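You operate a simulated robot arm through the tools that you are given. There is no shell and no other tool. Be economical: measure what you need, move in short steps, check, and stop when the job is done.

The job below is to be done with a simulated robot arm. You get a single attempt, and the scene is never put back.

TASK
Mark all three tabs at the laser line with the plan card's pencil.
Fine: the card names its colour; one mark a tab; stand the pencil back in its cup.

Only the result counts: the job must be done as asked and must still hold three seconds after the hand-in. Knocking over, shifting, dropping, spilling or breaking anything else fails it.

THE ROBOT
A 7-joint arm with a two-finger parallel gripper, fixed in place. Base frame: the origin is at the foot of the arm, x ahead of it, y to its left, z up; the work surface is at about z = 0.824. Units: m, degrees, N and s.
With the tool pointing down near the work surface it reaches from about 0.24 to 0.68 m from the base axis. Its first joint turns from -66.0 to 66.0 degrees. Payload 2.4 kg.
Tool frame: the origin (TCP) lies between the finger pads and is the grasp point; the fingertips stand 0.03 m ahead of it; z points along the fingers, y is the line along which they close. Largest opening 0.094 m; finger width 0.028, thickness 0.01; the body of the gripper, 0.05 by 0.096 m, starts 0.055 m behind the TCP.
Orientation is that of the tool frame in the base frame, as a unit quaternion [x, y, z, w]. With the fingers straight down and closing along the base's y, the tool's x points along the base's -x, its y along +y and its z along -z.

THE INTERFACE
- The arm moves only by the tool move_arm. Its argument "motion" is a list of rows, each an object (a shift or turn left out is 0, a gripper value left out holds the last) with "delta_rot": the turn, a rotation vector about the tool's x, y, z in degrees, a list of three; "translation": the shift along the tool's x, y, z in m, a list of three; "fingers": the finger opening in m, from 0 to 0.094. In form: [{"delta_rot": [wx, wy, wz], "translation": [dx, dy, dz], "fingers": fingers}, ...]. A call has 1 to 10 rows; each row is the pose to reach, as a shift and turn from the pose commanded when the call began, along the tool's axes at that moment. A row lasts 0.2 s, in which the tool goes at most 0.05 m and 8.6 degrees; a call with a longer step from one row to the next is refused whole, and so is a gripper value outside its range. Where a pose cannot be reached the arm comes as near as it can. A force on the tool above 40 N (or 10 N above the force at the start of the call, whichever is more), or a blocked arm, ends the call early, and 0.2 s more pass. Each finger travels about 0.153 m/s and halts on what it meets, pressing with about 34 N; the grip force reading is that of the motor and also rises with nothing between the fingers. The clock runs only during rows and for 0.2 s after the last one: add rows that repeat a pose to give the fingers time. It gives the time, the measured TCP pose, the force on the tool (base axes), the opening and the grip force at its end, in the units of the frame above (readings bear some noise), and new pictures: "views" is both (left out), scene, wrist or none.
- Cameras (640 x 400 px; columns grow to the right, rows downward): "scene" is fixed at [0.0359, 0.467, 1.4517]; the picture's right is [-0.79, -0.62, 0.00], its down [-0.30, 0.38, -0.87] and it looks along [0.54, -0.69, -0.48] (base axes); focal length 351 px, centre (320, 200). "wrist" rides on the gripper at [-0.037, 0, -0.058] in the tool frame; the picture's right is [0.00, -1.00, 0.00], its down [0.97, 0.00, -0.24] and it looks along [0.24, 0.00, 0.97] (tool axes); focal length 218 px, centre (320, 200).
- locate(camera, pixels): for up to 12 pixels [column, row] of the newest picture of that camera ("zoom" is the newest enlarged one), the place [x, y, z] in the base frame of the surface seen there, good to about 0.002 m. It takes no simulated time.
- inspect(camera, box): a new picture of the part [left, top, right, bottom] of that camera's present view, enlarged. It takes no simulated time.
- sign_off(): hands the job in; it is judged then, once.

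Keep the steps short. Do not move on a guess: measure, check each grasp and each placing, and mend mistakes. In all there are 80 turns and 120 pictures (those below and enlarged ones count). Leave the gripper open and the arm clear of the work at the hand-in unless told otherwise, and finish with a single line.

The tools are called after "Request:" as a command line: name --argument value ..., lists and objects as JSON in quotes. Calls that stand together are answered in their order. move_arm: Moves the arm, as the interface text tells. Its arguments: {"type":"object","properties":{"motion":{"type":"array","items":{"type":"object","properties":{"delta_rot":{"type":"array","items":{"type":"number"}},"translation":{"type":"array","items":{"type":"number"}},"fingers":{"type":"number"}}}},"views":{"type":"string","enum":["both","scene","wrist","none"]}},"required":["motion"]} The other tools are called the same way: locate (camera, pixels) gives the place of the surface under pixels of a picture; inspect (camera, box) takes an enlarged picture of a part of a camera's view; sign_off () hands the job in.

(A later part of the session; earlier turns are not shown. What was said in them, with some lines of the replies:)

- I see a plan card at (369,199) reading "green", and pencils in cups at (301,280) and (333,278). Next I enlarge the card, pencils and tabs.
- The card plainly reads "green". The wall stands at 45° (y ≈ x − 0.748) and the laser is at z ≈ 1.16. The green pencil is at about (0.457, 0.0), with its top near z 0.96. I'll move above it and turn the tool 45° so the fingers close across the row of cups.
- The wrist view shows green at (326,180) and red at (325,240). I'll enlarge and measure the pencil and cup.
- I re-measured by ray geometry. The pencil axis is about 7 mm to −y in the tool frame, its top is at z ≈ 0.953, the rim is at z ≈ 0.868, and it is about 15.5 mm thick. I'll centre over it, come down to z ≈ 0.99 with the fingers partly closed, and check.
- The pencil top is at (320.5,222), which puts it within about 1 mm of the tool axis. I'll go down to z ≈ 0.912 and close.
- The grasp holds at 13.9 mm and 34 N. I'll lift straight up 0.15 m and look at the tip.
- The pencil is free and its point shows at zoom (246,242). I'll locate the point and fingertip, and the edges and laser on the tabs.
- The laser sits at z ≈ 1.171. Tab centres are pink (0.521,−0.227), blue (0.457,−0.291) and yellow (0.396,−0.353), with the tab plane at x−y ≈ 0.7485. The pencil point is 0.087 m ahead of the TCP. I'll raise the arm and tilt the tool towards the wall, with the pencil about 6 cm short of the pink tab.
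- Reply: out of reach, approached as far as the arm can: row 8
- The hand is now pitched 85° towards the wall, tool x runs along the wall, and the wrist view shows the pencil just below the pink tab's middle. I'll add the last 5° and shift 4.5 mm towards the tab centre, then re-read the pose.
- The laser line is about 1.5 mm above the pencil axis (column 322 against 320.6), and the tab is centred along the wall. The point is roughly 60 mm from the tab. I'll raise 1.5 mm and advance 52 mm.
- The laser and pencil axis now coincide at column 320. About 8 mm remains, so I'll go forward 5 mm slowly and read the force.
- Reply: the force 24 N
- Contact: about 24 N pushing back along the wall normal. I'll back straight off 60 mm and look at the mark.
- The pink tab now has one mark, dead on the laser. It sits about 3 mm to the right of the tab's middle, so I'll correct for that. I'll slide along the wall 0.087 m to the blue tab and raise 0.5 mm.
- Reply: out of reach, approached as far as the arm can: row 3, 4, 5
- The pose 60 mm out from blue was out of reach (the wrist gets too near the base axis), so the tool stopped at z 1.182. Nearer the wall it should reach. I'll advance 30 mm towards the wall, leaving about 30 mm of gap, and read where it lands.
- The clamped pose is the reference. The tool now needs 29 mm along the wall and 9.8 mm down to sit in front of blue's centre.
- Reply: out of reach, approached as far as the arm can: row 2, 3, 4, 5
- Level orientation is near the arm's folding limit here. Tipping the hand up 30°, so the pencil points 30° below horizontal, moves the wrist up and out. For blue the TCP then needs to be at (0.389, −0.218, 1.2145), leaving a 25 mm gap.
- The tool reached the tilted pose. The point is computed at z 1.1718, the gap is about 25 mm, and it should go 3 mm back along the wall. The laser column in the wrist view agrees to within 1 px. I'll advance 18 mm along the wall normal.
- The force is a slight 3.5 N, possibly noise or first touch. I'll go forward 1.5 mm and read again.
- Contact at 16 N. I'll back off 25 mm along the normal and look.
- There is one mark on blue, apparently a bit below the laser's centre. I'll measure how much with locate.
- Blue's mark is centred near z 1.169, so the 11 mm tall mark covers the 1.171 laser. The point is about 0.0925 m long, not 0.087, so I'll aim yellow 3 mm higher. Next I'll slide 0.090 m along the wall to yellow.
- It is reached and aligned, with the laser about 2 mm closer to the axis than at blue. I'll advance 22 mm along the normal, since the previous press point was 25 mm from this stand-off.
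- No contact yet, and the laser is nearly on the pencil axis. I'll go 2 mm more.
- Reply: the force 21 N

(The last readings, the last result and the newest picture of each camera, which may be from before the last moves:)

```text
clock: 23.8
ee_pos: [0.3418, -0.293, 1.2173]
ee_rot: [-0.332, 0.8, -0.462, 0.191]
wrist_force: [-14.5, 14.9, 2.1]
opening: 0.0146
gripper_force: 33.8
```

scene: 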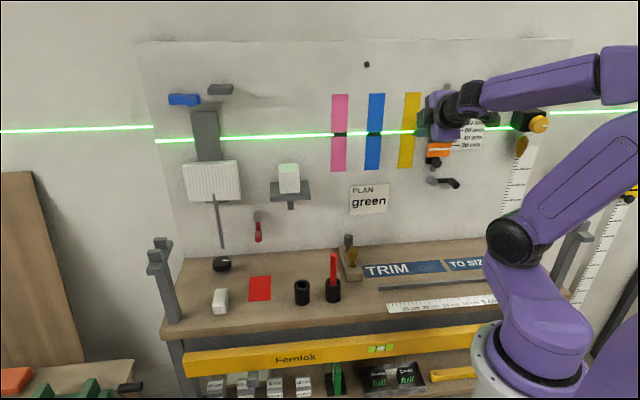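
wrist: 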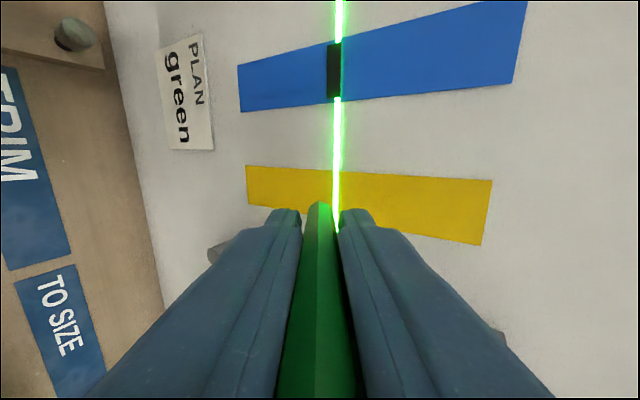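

Contact at 21 N. I'll back off 27 mm along the normal and check.

Request:
move_arm --motion '[{"translation": [0, 0.005, -0.0087]}, {"translation": [0, 0.0135, -0.0234]}, {"translation": [0, 0.0135, -0.0234]}, {"translation": [0, 0.0135, -0.0234]}]' --views "wrist"

Request:
inspect --camera "wrist" --box '[220, 120, 420, 245]'

Request:
inspect --camera "scene" --box '[350, 80, 470, 160]'

```text
clock: 24.8
ee_pos: [0.3221, -0.2742, 1.2188]
ee_rot: [-0.331, 0.801, -0.462, 0.191]
wrist_force: [0.6, -0.5, -0.4]
opening: 0.0148
gripper_force: 33.7
```

wrist: 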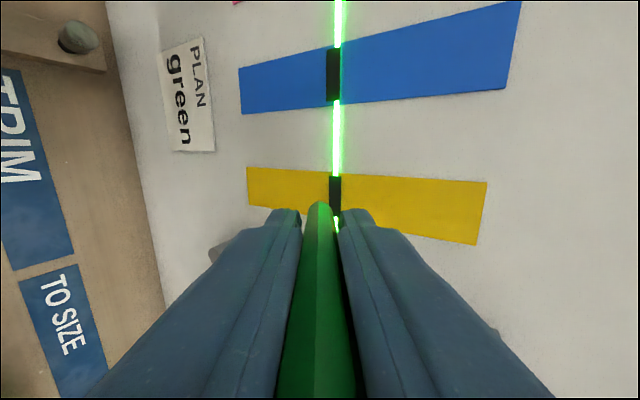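

```text
3.20 times, centred on (320, 182) of wrist
```

zoom: 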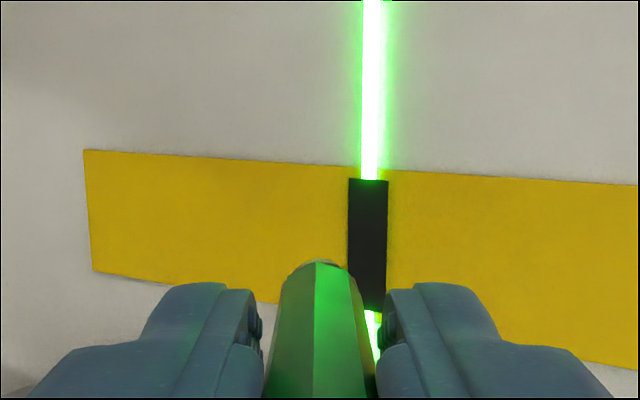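

```text
5.00 times, centred on (410, 120) of scene
```

zoom: 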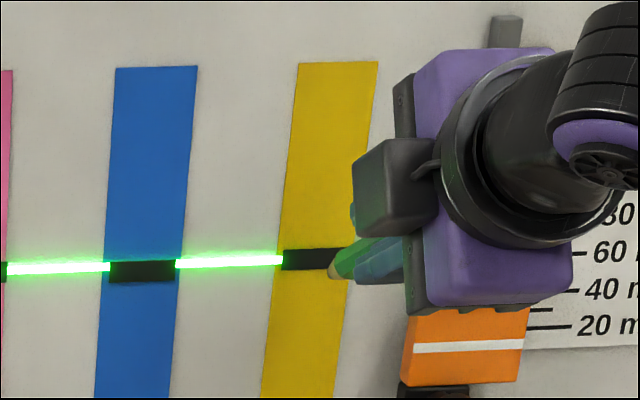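

All three tabs are marked once on the laser. Now I'll return the pencil: slide back along the wall, away from it, and turn the tool down again to end above the green cup at (0.462, −0.003), z 1.12.

Request:
move_arm --motion '[{"translation": [-0.0323, 0.0147, -0.0034], "delta_rot": [-6.667, 0, 0]}, {"translation": [-0.0645, 0.0293, -0.0068], "delta_rot": [-13.333, 0, 0]}, {"translation": [-0.0968, 0.044, -0.0102], "delta_rot": [-20, 0, 0]}, {"translation": [-0.1291, 0.0587, -0.0136], "delta_rot": [-26.667, 0, 0]}, {"translation": [-0.1613, 0.0733, -0.0169], "delta_rot": [-33.333, 0, 0]}, {"translation": [-0.1936, 0.088, -0.0203], "delta_rot": [-40, 0, 0]}, {"translation": [-0.2259, 0.1027, -0.0237], "delta_rot": [-46.667, 0, 0]}, {"translation": [-0.2581, 0.1173, -0.0271], "delta_rot": [-53.333, 0, 0]}, {"translation": [-0.2904, 0.132, -0.0305], "delta_rot": [-60, 0, 0]}, {"translation": [-0.2904, 0.132, -0.0305], "delta_rot": [-60, 0, 0]}]'

Request:
inspect --camera "scene" --box '[250, 150, 410, 310]'

Request:
inspect --camera "wrist" --box '[280, 120, 376, 220]'

```text
clock: 27.0
ee_pos: [0.4643, -0.0028, 1.1198]
ee_rot: [-0.383, 0.924, 0.001, 0.0]
wrist_force: [-0.4, -0.5, 0.1]
opening: 0.0144
gripper_force: 33.6
```

scene: 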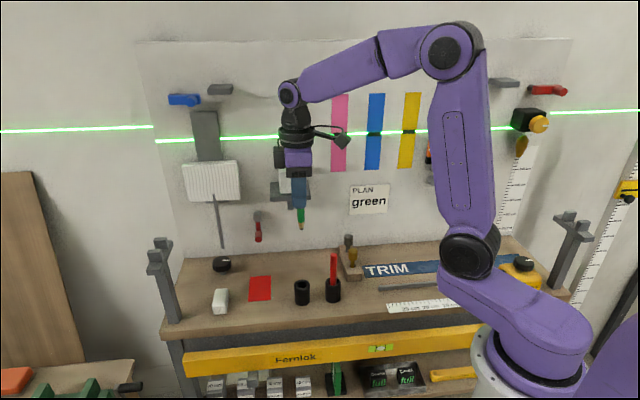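
wrist: 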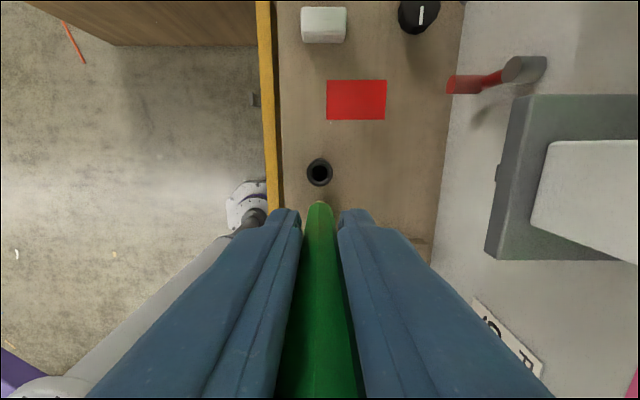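

```text
2.50 times, centred on (330, 230) of scene
```

zoom: 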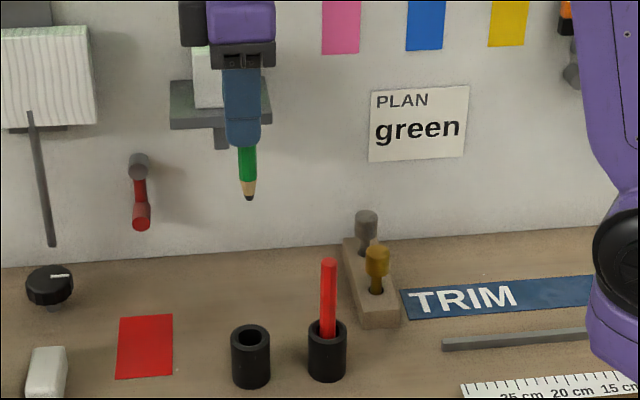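

```text
4.00 times, centred on (328, 170) of wrist
```

zoom: 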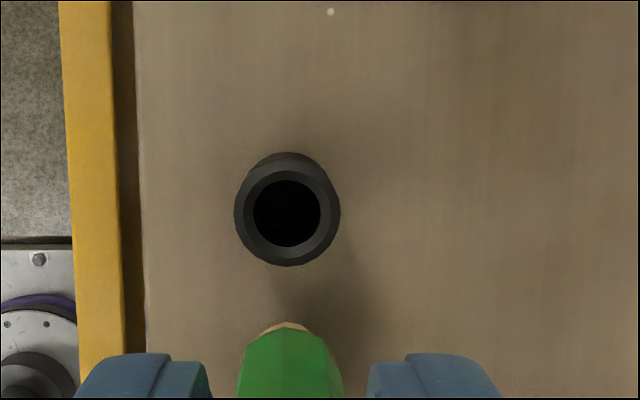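

The cup's hole centre in the wrist view, (319.75,173.25), computes to within 1 mm of the tool axis. I'll check the pencil point against it before lowering.

Request:
inspect --camera "scene" --box '[270, 190, 340, 235]'

Request:
locate --camera "zoom" --pixels '[[286, 350], [270, 290], [286, 290], [300, 290], [287, 310]]'

```text
8.89 times, centred on (305, 212) of scene
```

zoom: 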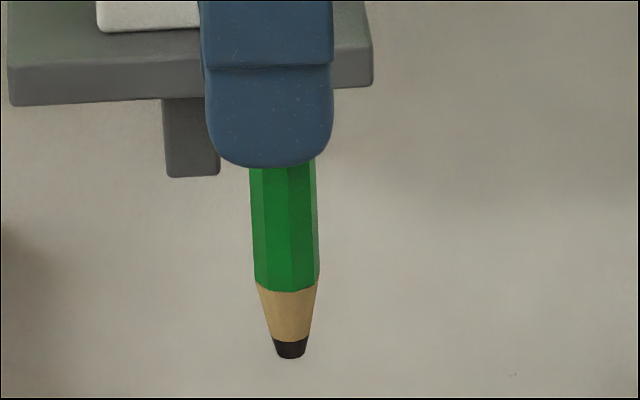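

```text
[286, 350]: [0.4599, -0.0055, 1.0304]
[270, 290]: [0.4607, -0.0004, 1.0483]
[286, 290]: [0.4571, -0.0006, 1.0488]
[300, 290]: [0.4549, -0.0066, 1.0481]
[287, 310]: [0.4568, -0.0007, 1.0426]
```

The pencil sits about 4 mm to tool +x of the finger centre and its point is 0.091 m ahead of the TCP. I'll shift −4 mm in x and lower until the point is just above the rim (TCP z ≈ 0.972).

Request:
move_arm --motion '[{"translation": [-0.004, 0, 0.04]}, {"translation": [-0.004, 0, 0.08]}, {"translation": [-0.004, 0, 0.12]}, {"translation": [-0.004, 0, 0.148]}, {"translation": [-0.004, 0, 0.148]}]' --views "wrist"

Request:
inspect --camera "scene" --box '[270, 245, 350, 310]'

Request:
inspect --camera "wrist" --box '[280, 140, 360, 220]'

```text
clock: 28.2
ee_pos: [0.4662, -0.0004, 0.9678]
ee_rot: [-0.383, 0.924, 0.001, -0.001]
wrist_force: [-0.4, -0.3, 1.0]
opening: 0.0145
gripper_force: 34.3
```

wrist: 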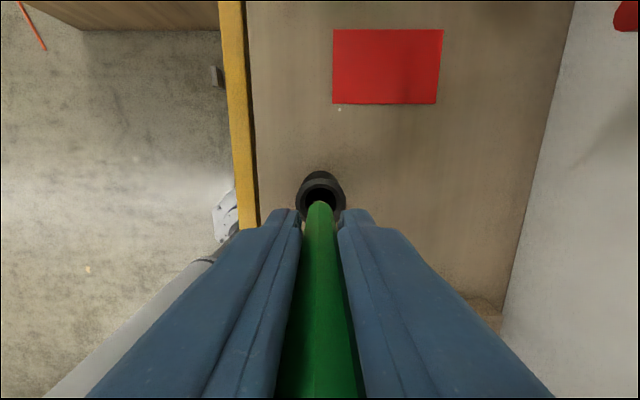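

```text
6.15 times, centred on (310, 278) of scene
```

zoom: 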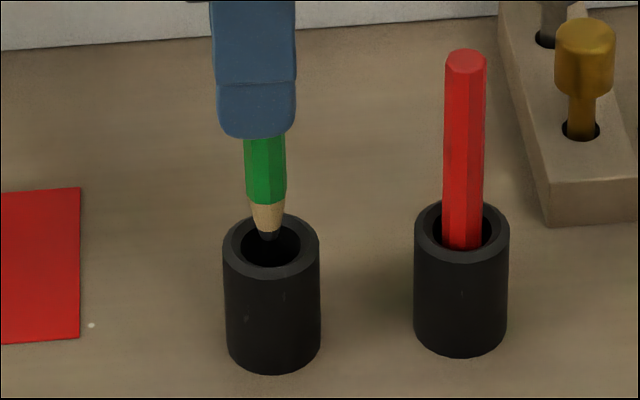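

```text
5.00 times, centred on (320, 180) of wrist
```

zoom: 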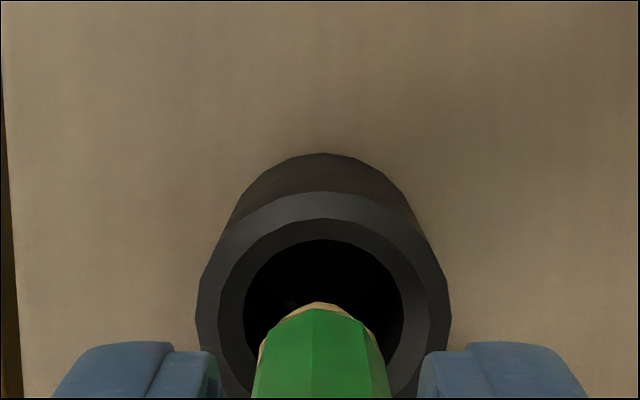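

Request:
inspect --camera "scene" --box '[282, 264, 322, 294]'

Request:
locate --camera "zoom" --pixels '[[325, 180], [325, 150], [300, 120], [345, 120], [325, 270], [220, 200], [430, 200], [325, 320], [180, 200], [460, 200]]'

```text
13.33 times, centred on (302, 279) of scene
```

zoom: 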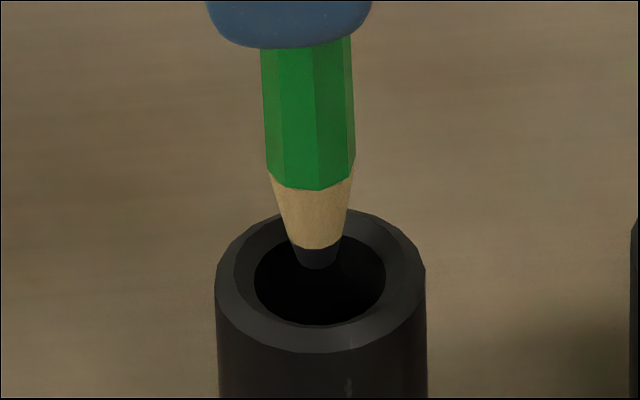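

```text
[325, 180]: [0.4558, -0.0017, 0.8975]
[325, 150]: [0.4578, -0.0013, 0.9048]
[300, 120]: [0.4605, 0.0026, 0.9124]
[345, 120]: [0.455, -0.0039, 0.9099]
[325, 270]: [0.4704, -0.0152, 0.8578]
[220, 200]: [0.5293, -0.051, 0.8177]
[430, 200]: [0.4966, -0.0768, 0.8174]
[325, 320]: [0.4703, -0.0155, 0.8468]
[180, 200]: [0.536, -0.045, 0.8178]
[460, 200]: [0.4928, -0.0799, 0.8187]
```

Using locate only, the pencil axis is at about (0.461,−0.008) and the hole centre at (0.462,−0.007), so they match within about 1.5 mm. I'll lower 25 mm and watch the force.

Request:
move_arm --motion '[{"translation": [-0.001, 0, 0.007]}, {"translation": [-0.001, 0, 0.013]}, {"translation": [-0.001, 0, 0.019]}, {"translation": [-0.001, 0, 0.025]}, {"translation": [-0.001, 0, 0.025]}]' --views "wrist"

Request:
inspect --camera "scene" --box '[270, 245, 350, 310]'

```text
clock: 29.4
ee_pos: [0.467, 0.0014, 0.9465]
ee_rot: [-0.382, 0.924, 0.0, 0.0]
wrist_force: [0.2, 0.1, -0.6]
opening: 0.0144
gripper_force: 33.7
```

wrist: 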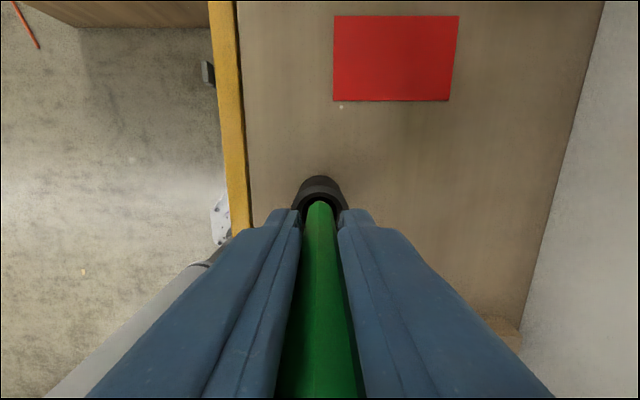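

```text
6.15 times, centred on (310, 278) of scene
```

zoom: 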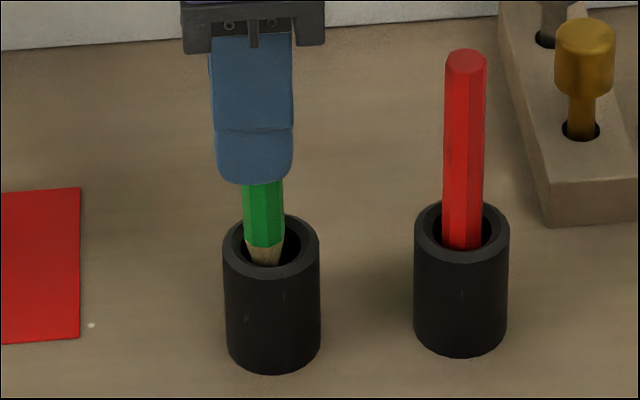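

The pencil is entering the cup with no force, slightly left of the hole's centre (264 against 271). I'll shift +2 mm and lower 26 mm more.

Request:
move_arm --motion '[{"translation": [0.002, 0, 0.0]}, {"translation": [0.002, 0, 0.008]}, {"translation": [0.002, 0, 0.016]}, {"translation": [0.002, 0, 0.022]}, {"translation": [0.002, 0, 0.026]}, {"translation": [0.002, 0, 0.026]}]' --views "none"

Request:
inspect --camera "scene" --box '[270, 245, 350, 310]'

```text
clock: 30.8
ee_pos: [0.4649, -0.0017, 0.9205]
ee_rot: [-0.383, 0.924, 0.0, 0.001]
wrist_force: [-0.2, -0.5, 0.1]
opening: 0.0147
gripper_force: 34.4
```

```text
6.15 times, centred on (310, 278) of scene
```

zoom: 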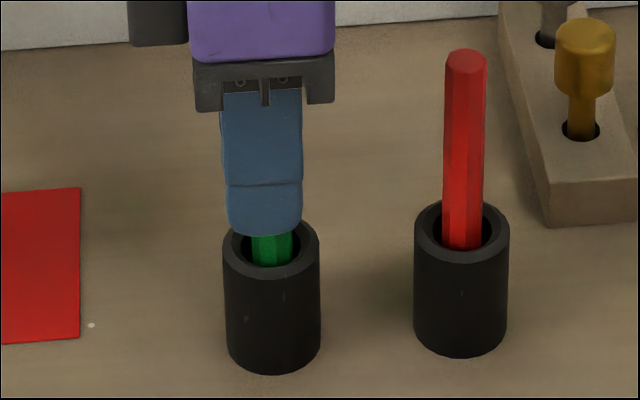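

No force yet and the pencil is centred in the hole. I'll lower another 4 mm in small steps, stopping on light contact.

Request:
move_arm --motion '[{"translation": [0, 0, 0.001]}, {"translation": [0, 0, 0.002]}, {"translation": [0, 0, 0.003]}, {"translation": [0, 0, 0.004]}, {"translation": [0, 0, 0.004]}]' --views "none"

```text
clock: 32.0
ee_pos: [0.465, -0.002, 0.9167]
ee_rot: [-0.382, 0.924, 0.001, 0.0]
wrist_force: [0.0, 0.3, 0.3]
opening: 0.0148
gripper_force: 34.1
```

Request:
move_arm --motion '[{"translation": [0, 0, 0.001]}, {"translation": [0, 0, 0.002]}, {"translation": [0, 0, 0.003]}, {"translation": [0, 0, 0.003]}]' --views "none"

```text
clock: 33.0
ee_pos: [0.4644, -0.0019, 0.9154]
ee_rot: [-0.382, 0.924, -0.001, 0.001]
wrist_force: [-2.5, 1.6, 29.6]
opening: 0.0148
gripper_force: 33.6
```

The bottom is touched at 30 N. I'll ease up 1.5 mm, then open the fingers to let the pencil stand.

Request:
move_arm --motion '[{"translation": [0, 0, -0.0015]}, {"translation": [0, 0, -0.0015]}, {"translation": [0, 0, -0.0015], "fingers": 0.02}, {"translation": [0, 0, -0.0015], "fingers": 0.03}, {"translation": [0, 0, -0.0015], "fingers": 0.06}, {"translation": [0, 0, -0.0015], "fingers": 0.06}]'

```text
clock: 34.4
ee_pos: [0.4647, -0.0028, 0.9146]
ee_rot: [-0.382, 0.924, 0.0, 0.0]
wrist_force: [0.2, -0.4, -0.4]
opening: 0.0602
gripper_force: 0.0
```

scene: 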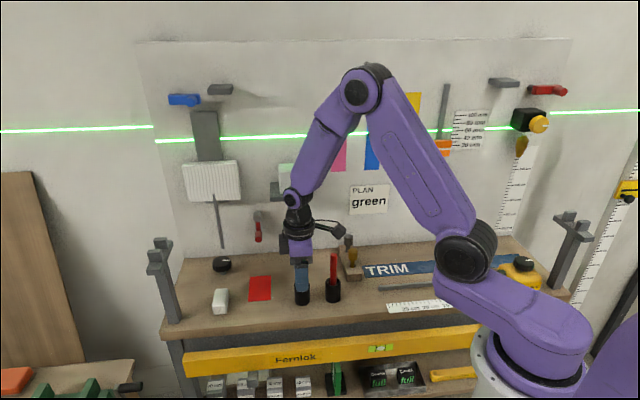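
wrist: 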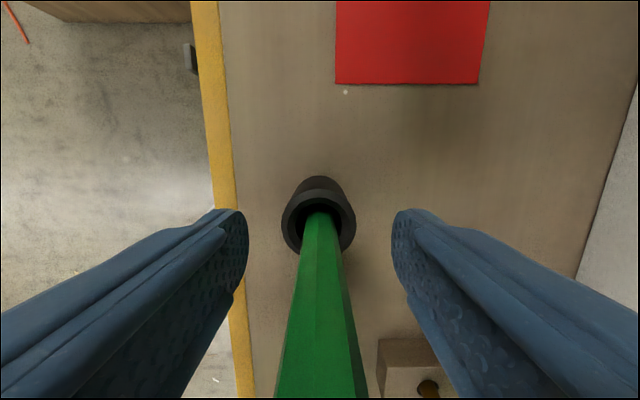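

The pencil stands free in the cup. I'll rise straight up 0.15 m, open fully, and move a little clear to check everything.

Request:
move_arm --motion '[{"translation": [0, 0, -0.03]}, {"translation": [0, 0, -0.07]}, {"translation": [0, 0, -0.11]}, {"translation": [0, 0, -0.15]}, {"translation": [0, 0, -0.19], "fingers": 0.094}, {"translation": [0, 0, -0.19], "fingers": 0.094}]'

Request:
inspect --camera "scene" --box '[260, 230, 380, 310]'

Request:
inspect --camera "scene" --box '[310, 80, 450, 180]'

```text
clock: 35.8
ee_pos: [0.4657, 0.0002, 1.1063]
ee_rot: [-0.383, 0.924, 0.0, 0.001]
wrist_force: [0.5, -0.4, -0.5]
opening: 0.0941
gripper_force: 0.1
```

scene: 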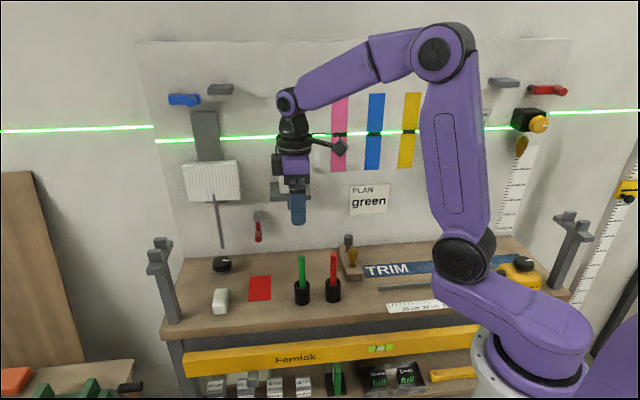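
wrist: 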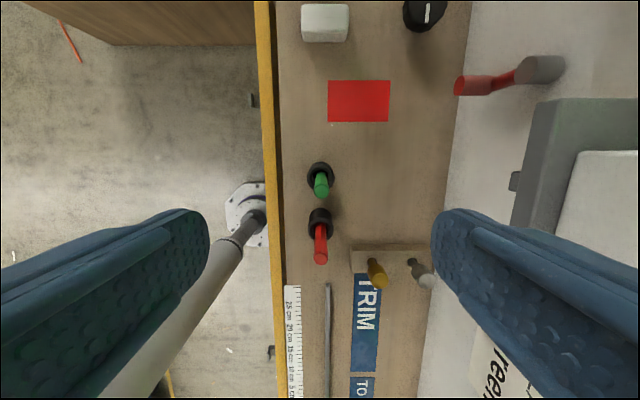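

```text
5.00 times, centred on (320, 270) of scene
```

zoom: 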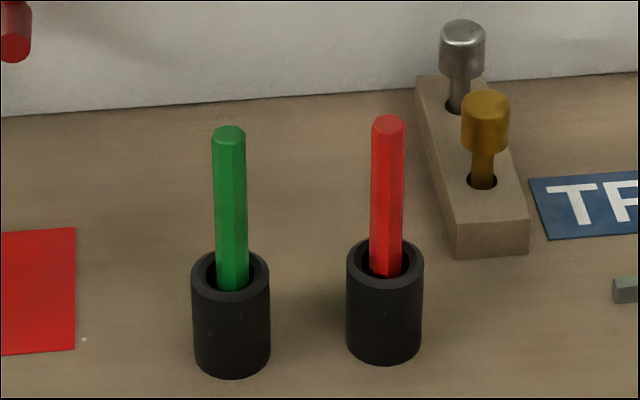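

```text
4.00 times, centred on (380, 130) of scene
```

zoom: 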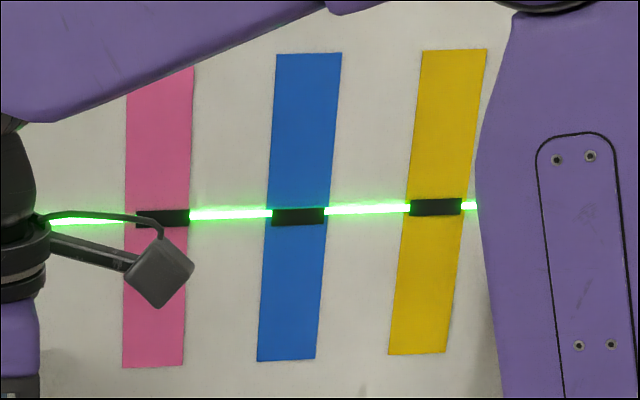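

The green pencil stands in its cup, all three tabs carry one mark on the laser line, nothing else has moved, and the gripper is open and clear. I'll hand in.

Request:
sign_off

```text
The job is handed in.
```

All three tabs carry one green-pencil mark on the laser line (blue's is centred about 2 mm low but still covers it), and the pencil is back standing in its cup.
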